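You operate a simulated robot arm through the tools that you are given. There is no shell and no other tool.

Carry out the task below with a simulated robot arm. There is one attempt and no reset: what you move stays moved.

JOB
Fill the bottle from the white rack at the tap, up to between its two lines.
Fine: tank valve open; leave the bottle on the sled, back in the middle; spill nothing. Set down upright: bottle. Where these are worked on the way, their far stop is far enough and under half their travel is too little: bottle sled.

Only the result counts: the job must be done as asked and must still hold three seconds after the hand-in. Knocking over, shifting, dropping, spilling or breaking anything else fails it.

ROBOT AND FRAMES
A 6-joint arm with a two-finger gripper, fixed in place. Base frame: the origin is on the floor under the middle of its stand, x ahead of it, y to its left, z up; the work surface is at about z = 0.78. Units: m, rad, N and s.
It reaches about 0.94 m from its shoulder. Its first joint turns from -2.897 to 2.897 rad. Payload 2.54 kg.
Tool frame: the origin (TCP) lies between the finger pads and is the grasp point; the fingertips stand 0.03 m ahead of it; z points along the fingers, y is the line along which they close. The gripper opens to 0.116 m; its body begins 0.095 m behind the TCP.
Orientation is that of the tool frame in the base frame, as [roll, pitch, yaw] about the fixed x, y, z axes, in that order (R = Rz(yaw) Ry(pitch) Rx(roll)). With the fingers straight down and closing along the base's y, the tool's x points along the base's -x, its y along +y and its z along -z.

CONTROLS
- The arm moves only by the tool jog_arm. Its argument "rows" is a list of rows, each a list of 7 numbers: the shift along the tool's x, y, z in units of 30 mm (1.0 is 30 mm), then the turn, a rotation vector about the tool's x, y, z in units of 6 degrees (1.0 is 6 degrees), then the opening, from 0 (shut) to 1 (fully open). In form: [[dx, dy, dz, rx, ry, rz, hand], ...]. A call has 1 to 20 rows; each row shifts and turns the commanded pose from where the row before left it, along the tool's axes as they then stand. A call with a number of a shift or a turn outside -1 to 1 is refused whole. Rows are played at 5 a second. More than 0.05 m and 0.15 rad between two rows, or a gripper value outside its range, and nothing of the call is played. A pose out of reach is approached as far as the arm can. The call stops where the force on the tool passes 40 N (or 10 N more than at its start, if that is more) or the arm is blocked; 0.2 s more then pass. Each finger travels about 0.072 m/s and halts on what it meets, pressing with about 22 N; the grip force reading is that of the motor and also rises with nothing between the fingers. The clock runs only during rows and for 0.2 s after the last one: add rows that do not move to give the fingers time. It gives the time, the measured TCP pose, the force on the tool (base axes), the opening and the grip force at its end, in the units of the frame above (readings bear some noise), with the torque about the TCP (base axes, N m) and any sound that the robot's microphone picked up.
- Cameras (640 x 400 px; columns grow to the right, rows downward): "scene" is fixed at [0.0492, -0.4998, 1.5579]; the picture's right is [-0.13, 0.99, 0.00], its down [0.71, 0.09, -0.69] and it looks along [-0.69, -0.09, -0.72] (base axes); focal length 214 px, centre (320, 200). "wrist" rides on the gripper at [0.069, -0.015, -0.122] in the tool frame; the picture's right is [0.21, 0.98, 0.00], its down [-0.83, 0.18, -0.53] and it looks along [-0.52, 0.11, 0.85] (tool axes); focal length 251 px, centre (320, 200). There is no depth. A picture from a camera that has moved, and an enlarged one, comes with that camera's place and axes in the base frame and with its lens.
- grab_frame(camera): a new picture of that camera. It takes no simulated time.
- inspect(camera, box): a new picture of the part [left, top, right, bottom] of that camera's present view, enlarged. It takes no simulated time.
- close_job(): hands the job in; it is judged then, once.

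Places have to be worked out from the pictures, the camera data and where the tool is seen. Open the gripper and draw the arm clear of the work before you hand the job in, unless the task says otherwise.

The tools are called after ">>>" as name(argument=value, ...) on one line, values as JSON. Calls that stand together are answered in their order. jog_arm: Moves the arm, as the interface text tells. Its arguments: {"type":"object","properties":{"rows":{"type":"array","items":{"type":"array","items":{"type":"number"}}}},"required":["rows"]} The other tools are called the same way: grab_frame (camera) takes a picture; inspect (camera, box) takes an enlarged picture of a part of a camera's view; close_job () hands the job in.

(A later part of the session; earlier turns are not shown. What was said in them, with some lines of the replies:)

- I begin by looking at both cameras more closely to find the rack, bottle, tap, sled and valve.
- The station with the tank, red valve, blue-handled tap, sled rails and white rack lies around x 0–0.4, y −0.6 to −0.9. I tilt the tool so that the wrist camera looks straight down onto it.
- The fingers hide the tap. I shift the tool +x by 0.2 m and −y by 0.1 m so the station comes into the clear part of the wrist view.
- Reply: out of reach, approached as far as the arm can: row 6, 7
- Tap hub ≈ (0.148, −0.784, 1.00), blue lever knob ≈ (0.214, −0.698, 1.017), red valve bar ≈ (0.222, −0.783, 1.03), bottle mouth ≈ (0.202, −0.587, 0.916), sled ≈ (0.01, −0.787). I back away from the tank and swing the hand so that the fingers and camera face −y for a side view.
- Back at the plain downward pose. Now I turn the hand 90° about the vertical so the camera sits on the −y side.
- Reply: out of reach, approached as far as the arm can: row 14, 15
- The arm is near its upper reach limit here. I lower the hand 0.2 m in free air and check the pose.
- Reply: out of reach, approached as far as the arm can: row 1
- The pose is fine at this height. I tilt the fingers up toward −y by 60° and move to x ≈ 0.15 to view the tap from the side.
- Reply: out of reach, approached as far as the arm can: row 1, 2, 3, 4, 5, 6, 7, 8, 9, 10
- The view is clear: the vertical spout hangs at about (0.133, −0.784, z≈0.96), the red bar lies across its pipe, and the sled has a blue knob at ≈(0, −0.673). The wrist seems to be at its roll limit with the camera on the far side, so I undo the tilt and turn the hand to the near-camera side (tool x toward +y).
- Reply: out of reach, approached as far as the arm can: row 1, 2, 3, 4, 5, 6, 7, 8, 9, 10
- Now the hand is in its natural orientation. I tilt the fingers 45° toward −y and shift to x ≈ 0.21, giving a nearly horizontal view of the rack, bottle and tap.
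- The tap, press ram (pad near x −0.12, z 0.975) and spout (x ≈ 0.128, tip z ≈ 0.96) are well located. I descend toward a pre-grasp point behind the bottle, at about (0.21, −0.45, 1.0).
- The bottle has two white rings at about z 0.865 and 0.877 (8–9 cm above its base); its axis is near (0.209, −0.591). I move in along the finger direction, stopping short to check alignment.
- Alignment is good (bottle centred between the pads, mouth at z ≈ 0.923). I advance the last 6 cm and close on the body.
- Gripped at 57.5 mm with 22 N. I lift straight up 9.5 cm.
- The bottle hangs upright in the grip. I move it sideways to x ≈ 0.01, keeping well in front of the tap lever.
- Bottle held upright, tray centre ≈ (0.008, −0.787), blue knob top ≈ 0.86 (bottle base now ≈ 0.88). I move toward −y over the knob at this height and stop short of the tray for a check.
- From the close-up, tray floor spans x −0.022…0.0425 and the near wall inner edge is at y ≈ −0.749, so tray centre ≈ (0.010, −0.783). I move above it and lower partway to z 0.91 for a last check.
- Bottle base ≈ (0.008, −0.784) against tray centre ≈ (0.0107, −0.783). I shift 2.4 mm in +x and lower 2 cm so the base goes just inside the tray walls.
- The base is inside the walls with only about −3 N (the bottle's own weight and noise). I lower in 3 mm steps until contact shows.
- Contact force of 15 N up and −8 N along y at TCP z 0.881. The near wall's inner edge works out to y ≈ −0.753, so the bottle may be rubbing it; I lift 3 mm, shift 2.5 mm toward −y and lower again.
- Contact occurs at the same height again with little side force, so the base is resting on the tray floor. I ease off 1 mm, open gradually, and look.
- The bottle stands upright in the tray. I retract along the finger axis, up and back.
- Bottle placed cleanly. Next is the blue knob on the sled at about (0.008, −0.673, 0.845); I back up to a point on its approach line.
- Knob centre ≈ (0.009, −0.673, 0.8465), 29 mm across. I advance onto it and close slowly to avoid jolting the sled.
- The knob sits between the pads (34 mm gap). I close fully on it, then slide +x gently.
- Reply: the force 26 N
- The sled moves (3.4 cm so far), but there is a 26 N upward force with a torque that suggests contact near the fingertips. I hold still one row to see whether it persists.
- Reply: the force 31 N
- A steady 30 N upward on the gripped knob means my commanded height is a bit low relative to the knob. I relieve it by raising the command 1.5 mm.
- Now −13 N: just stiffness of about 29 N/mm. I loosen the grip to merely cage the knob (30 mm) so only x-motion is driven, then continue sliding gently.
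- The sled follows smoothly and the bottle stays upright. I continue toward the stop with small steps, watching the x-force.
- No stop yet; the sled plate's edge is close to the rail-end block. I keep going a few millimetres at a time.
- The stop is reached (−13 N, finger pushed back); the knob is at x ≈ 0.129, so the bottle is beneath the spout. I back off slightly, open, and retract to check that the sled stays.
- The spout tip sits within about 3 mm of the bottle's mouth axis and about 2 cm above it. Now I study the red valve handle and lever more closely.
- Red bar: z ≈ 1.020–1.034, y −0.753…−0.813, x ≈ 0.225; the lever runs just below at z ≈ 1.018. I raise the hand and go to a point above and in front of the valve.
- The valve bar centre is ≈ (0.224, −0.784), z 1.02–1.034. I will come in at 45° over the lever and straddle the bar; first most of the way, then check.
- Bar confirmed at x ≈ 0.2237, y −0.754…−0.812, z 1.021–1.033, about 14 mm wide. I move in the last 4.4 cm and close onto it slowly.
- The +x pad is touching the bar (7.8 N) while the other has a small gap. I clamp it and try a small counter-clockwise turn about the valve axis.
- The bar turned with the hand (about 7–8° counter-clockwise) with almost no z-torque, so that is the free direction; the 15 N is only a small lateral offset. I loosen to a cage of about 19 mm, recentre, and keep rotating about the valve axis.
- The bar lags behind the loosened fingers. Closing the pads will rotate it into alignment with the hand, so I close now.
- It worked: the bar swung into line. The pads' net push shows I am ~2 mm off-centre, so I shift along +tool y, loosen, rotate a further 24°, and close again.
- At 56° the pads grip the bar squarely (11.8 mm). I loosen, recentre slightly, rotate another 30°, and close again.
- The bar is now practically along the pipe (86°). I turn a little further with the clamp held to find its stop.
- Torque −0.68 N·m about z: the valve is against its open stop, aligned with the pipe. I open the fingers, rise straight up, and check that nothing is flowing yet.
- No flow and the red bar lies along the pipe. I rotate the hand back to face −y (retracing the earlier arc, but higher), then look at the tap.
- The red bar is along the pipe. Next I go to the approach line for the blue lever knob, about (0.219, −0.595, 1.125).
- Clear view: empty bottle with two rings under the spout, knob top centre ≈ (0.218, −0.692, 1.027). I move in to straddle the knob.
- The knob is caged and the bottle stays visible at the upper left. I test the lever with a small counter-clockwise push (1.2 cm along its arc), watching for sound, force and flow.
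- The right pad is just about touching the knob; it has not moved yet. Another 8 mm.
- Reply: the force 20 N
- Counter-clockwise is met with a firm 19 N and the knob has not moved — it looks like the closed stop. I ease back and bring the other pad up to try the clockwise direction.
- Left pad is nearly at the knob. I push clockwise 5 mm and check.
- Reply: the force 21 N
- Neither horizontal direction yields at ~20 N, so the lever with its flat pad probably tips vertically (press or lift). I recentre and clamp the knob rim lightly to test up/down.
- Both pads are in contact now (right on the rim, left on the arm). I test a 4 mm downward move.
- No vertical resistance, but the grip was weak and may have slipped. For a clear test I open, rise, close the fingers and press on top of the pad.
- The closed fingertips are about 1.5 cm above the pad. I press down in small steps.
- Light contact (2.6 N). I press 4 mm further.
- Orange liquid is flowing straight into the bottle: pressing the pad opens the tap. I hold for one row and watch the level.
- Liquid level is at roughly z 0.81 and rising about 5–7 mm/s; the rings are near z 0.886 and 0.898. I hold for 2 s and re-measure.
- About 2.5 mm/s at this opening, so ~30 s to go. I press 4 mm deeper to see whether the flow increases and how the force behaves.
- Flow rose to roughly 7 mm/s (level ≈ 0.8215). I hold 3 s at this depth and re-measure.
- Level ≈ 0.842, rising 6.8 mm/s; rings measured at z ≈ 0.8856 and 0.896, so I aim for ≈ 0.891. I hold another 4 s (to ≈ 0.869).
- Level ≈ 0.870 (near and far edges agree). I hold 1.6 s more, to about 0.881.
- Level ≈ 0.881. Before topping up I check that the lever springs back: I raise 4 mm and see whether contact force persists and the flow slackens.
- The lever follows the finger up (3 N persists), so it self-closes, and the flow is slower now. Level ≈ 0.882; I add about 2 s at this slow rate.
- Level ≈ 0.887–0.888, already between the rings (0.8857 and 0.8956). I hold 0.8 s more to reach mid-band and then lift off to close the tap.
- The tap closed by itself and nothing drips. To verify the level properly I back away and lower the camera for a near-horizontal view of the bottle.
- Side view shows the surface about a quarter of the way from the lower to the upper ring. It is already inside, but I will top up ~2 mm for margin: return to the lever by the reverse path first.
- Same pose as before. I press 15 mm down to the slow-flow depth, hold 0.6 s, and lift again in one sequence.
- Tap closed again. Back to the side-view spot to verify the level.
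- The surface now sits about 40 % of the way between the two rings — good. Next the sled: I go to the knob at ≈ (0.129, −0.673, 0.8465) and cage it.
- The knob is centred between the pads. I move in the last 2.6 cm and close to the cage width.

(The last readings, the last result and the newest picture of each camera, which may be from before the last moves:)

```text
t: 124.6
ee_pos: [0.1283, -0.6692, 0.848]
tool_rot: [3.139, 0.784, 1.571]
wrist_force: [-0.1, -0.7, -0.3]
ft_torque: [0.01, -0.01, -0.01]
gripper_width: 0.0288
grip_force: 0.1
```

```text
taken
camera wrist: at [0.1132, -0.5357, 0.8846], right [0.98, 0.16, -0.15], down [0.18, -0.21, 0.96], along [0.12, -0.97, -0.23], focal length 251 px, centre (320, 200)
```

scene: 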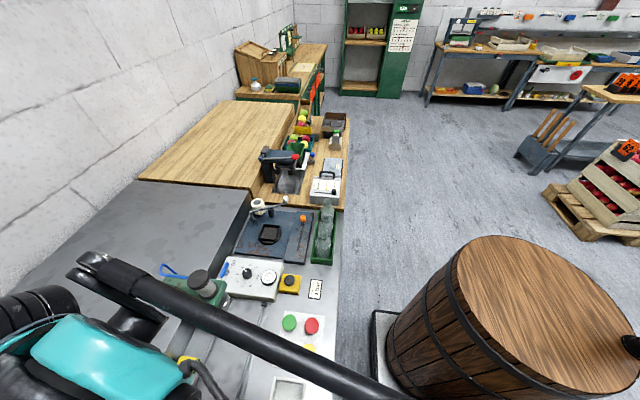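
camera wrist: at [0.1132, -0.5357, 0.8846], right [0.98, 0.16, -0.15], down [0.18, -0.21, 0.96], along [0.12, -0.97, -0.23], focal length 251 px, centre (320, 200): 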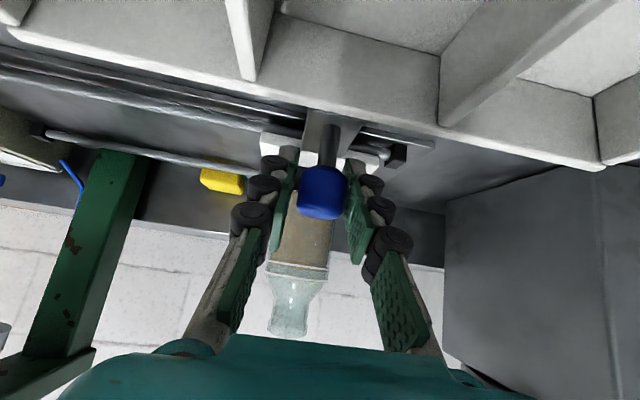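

I slide the sled back toward −x slowly, covering 10.2 cm, then fine-tune.

>>> jog_arm(rows=[[0, -0.05, 0, 0, 0, 0, 0.25], [0, -0.1, 0, 0, 0, 0, 0.25], [0, -0.15, 0, 0, 0, 0, 0.25], [0, -0.2, 0, 0, 0, 0, 0.25], [0, -0.2, 0, 0, 0, 0, 0.25], [0, -0.2, 0, 0, 0, 0, 0.25], [0, -0.2, 0, 0, 0, 0, 0.25], [0, -0.2, 0, 0, 0, 0, 0.25], [0, -0.2, 0, 0, 0, 0, 0.25], [0, -0.2, 0, 0, 0, 0, 0.25], [0, -0.2, 0, 0, 0, 0, 0.25], [0, -0.2, 0, 0, 0, 0, 0.25], [0, -0.2, 0, 0, 0, 0, 0.25], [0, -0.2, 0, 0, 0, 0, 0.25], [0, -0.2, 0, 0, 0, 0, 0.25], [0, -0.2, 0, 0, 0, 0, 0.25], [0, -0.2, 0, 0, 0, 0, 0.25], [0, -0.15, 0, 0, 0, 0, 0.25], [0, -0.1, 0, 0, 0, 0, 0.25], [0, -0.05, 0, 0, 0, 0, 0.25]])

>>> inspect(camera="scene", box=[180, 345, 270, 400])

>>> grab_frame(camera="wrist")

```text
t: 128.8
ee_pos: [0.0274, -0.6699, 0.8478]
tool_rot: [3.138, 0.787, 1.572]
wrist_force: [1.0, 0.3, 0.7]
ft_torque: [-0.01, -0.02, 0.03]
gripper_width: 0.0295
grip_force: 0.5
```

```text
7.11 times, centred on (225, 372) of scene
camera zoom: at [0.0492, -0.4998, 1.5579], right [-0.13, 0.99, 0.0], down [0.71, 0.09, -0.69], along [-0.69, -0.09, -0.72], focal length 1525 px, centre (996, -1027)
```

zoom: 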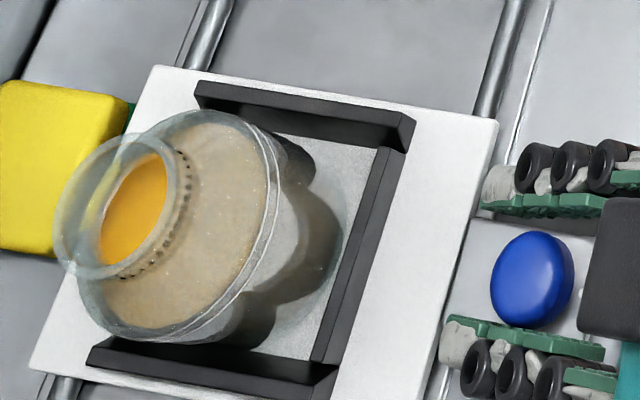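

```text
taken
camera wrist: at [0.0112, -0.5363, 0.8846], right [0.98, 0.16, -0.15], down [0.18, -0.21, 0.96], along [0.12, -0.97, -0.23], focal length 251 px, centre (320, 200)
```

wrist: 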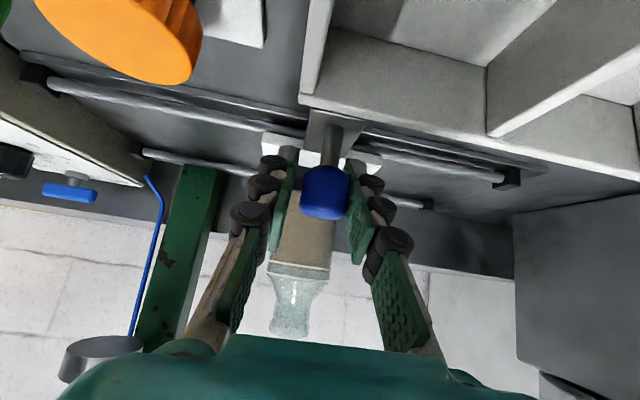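

Sled and bottle travel together nicely. The plate corner still needs ≈57 px (≈21 mm) to match its original place in the fixed camera; I move 19.5 mm more and compare.

>>> jog_arm(rows=[[0, -0.05, 0, 0, 0, 0, 0.25], [0, -0.1, 0, 0, 0, 0, 0.25], [0, -0.15, 0, 0, 0, 0, 0.25], [0, -0.15, 0, 0, 0, 0, 0.25], [0, -0.1, 0, 0, 0, 0, 0.25], [0, -0.06, 0, 0, 0, 0, 0.25], [0, -0.04, 0, 0, 0, 0, 0.25], [0, 0, 0, 0, 0, 0, 0.25]])

>>> inspect(camera="scene", box=[180, 345, 270, 400])

```text
t: 130.6
ee_pos: [0.0079, -0.6696, 0.8473]
tool_rot: [3.138, 0.785, 1.572]
wrist_force: [0.5, 0.2, 0.6]
ft_torque: [-0.01, -0.01, 0.0]
gripper_width: 0.0292
grip_force: 0.0
```

```text
7.11 times, centred on (225, 372) of scene
camera zoom: at [0.0492, -0.4998, 1.5579], right [-0.13, 0.99, 0.0], down [0.71, 0.09, -0.69], along [-0.69, -0.09, -0.72], focal length 1525 px, centre (996, -1027)
```

zoom: 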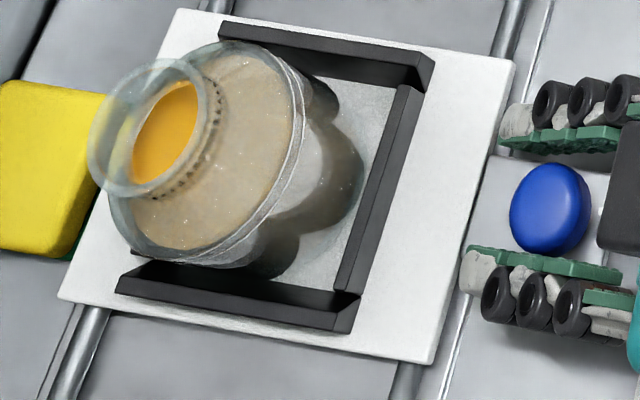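

The sled matches its original pixel position exactly (corners 178,10 / 514,62 / 432,363 / 60,300). I open gently and withdraw along the finger axis.

>>> jog_arm(rows=[[0, 0, 0, 0, 0, 0, 0.32], [0, 0, 0, 0, 0, 0, 0.45], [0, 0, 0, 0, 0, 0, 0.6], [0, 0, 0, 0, 0, 0, 0.6], [0, 0, -0.6, 0, 0, 0, 0.6], [0, 0, -0.9, 0, 0, 0, 0.6], [0, 0, -0.95, 0, 0, 0, 0.6], [0, 0, -0.95, 0, 0, 0, 0.6], [0, 0, -0.95, 0, 0, 0, 0.6], [0, 0, 0, 0, 0, 0, 0.6]])

>>> grab_frame(camera="wrist")

>>> inspect(camera="scene", box=[180, 345, 270, 400])

```text
t: 132.8
ee_pos: [0.0069, -0.5783, 0.9403]
tool_rot: [3.139, 0.786, 1.573]
wrist_force: [0.4, 0.3, -0.2]
ft_torque: [0.0, 0.03, -0.01]
gripper_width: 0.0695
grip_force: 0.2
```

```text
taken
camera wrist: at [-0.0083, -0.4439, 0.9774], right [0.98, 0.16, -0.15], down [0.18, -0.21, 0.96], along [0.12, -0.97, -0.23], focal length 251 px, centre (320, 200)
```

wrist: 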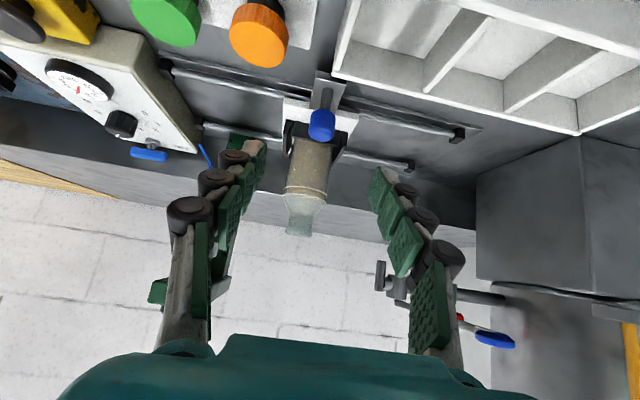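

```text
7.11 times, centred on (225, 372) of scene
camera zoom: at [0.0492, -0.4998, 1.5579], right [-0.13, 0.99, 0.0], down [0.71, 0.09, -0.69], along [-0.69, -0.09, -0.72], focal length 1525 px, centre (996, -1027)
```

zoom: 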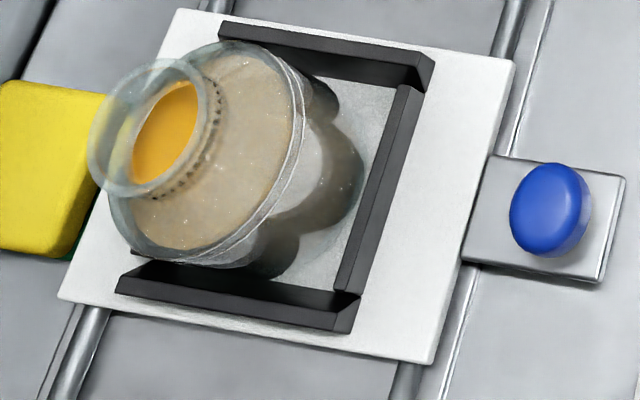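

Sled back in the middle and bottle upright. I check the level and the surface under the tap once more while retreating upward and back.

>>> inspect(camera="wrist", box=[275, 150, 345, 245])

>>> jog_arm(rows=[[-0.3, 0, -0.9, 0, 0, 0, 0.6], [-0.3, 0, -0.9, 0, 0, 0, 0.8], [-0.3, 0, -0.9, 0, 0, 0, 1], [-0.3, 0, -0.9, 0, 0, 0, 1], [-0.3, 0, -0.9, 0, 0, 0, 1], [0, 0, 0, 0, 0, 0, 1]])

>>> grab_frame(camera="wrist")

>>> grab_frame(camera="scene")

```text
4.21 times, centred on (310, 198) of wrist
camera zoom: at [-0.0083, -0.4439, 0.9774], right [0.98, 0.16, -0.15], down [0.18, -0.21, 0.96], along [0.12, -0.97, -0.23], focal length 1059 px, centre (362, 210)
```

zoom: 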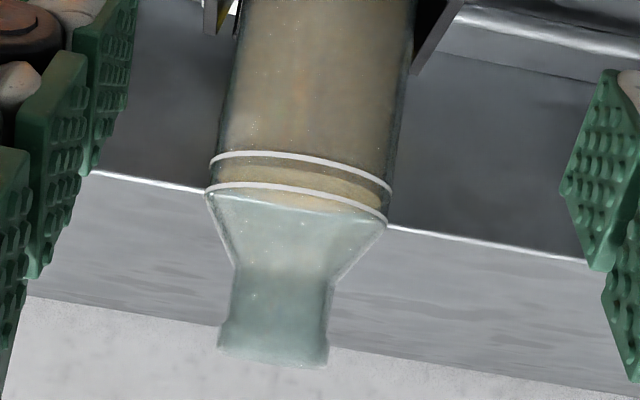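

```text
t: 134.2
ee_pos: [0.0061, -0.5128, 1.0678]
tool_rot: [3.137, 0.784, 1.573]
wrist_force: [-0.3, 0.5, 0.3]
ft_torque: [0.01, 0.01, 0.02]
gripper_width: 0.1159
grip_force: 0.1
```

```text
taken
camera wrist: at [-0.0087, -0.3807, 1.105], right [0.98, 0.16, -0.15], down [0.18, -0.21, 0.96], along [0.12, -0.97, -0.23], focal length 251 px, centre (320, 200)
```

wrist: 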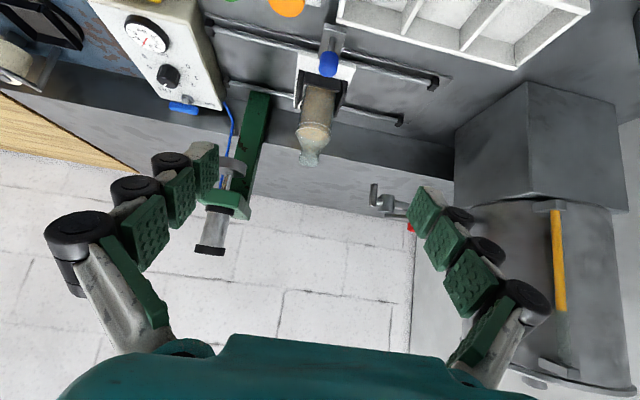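

```text
taken
```

scene: 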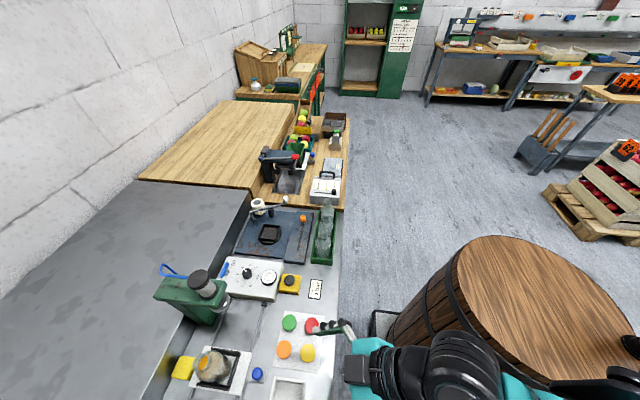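

Everything holds: the liquid sits between the rings, the bottle stands upright on the centred sled, the tap is shut with no spill, and the hand is open and well clear. I hand the job in.

>>> close_job()

```text
The job is handed in.
```

The bottle from the white rack is filled, and I have handed the job in. The last side view shows the liquid about 40% of the way from the lower line to the upper one.

- **Bottle and sled:** The bottle stands upright in the tray. The sled is back in the middle, and its corners match their original position in the fixed camera.
- **Tap and tank valve:** I turned the red valve handle a quarter turn to its stop and left it open. The tap closed by itself each time I let go of the blue lever, and I saw no dripping or spill.
- **Arm:** The gripper is open and the arm is clear of the work.

I topped up once after the first check, because the level was then only a quarter of the way up from the lower line.
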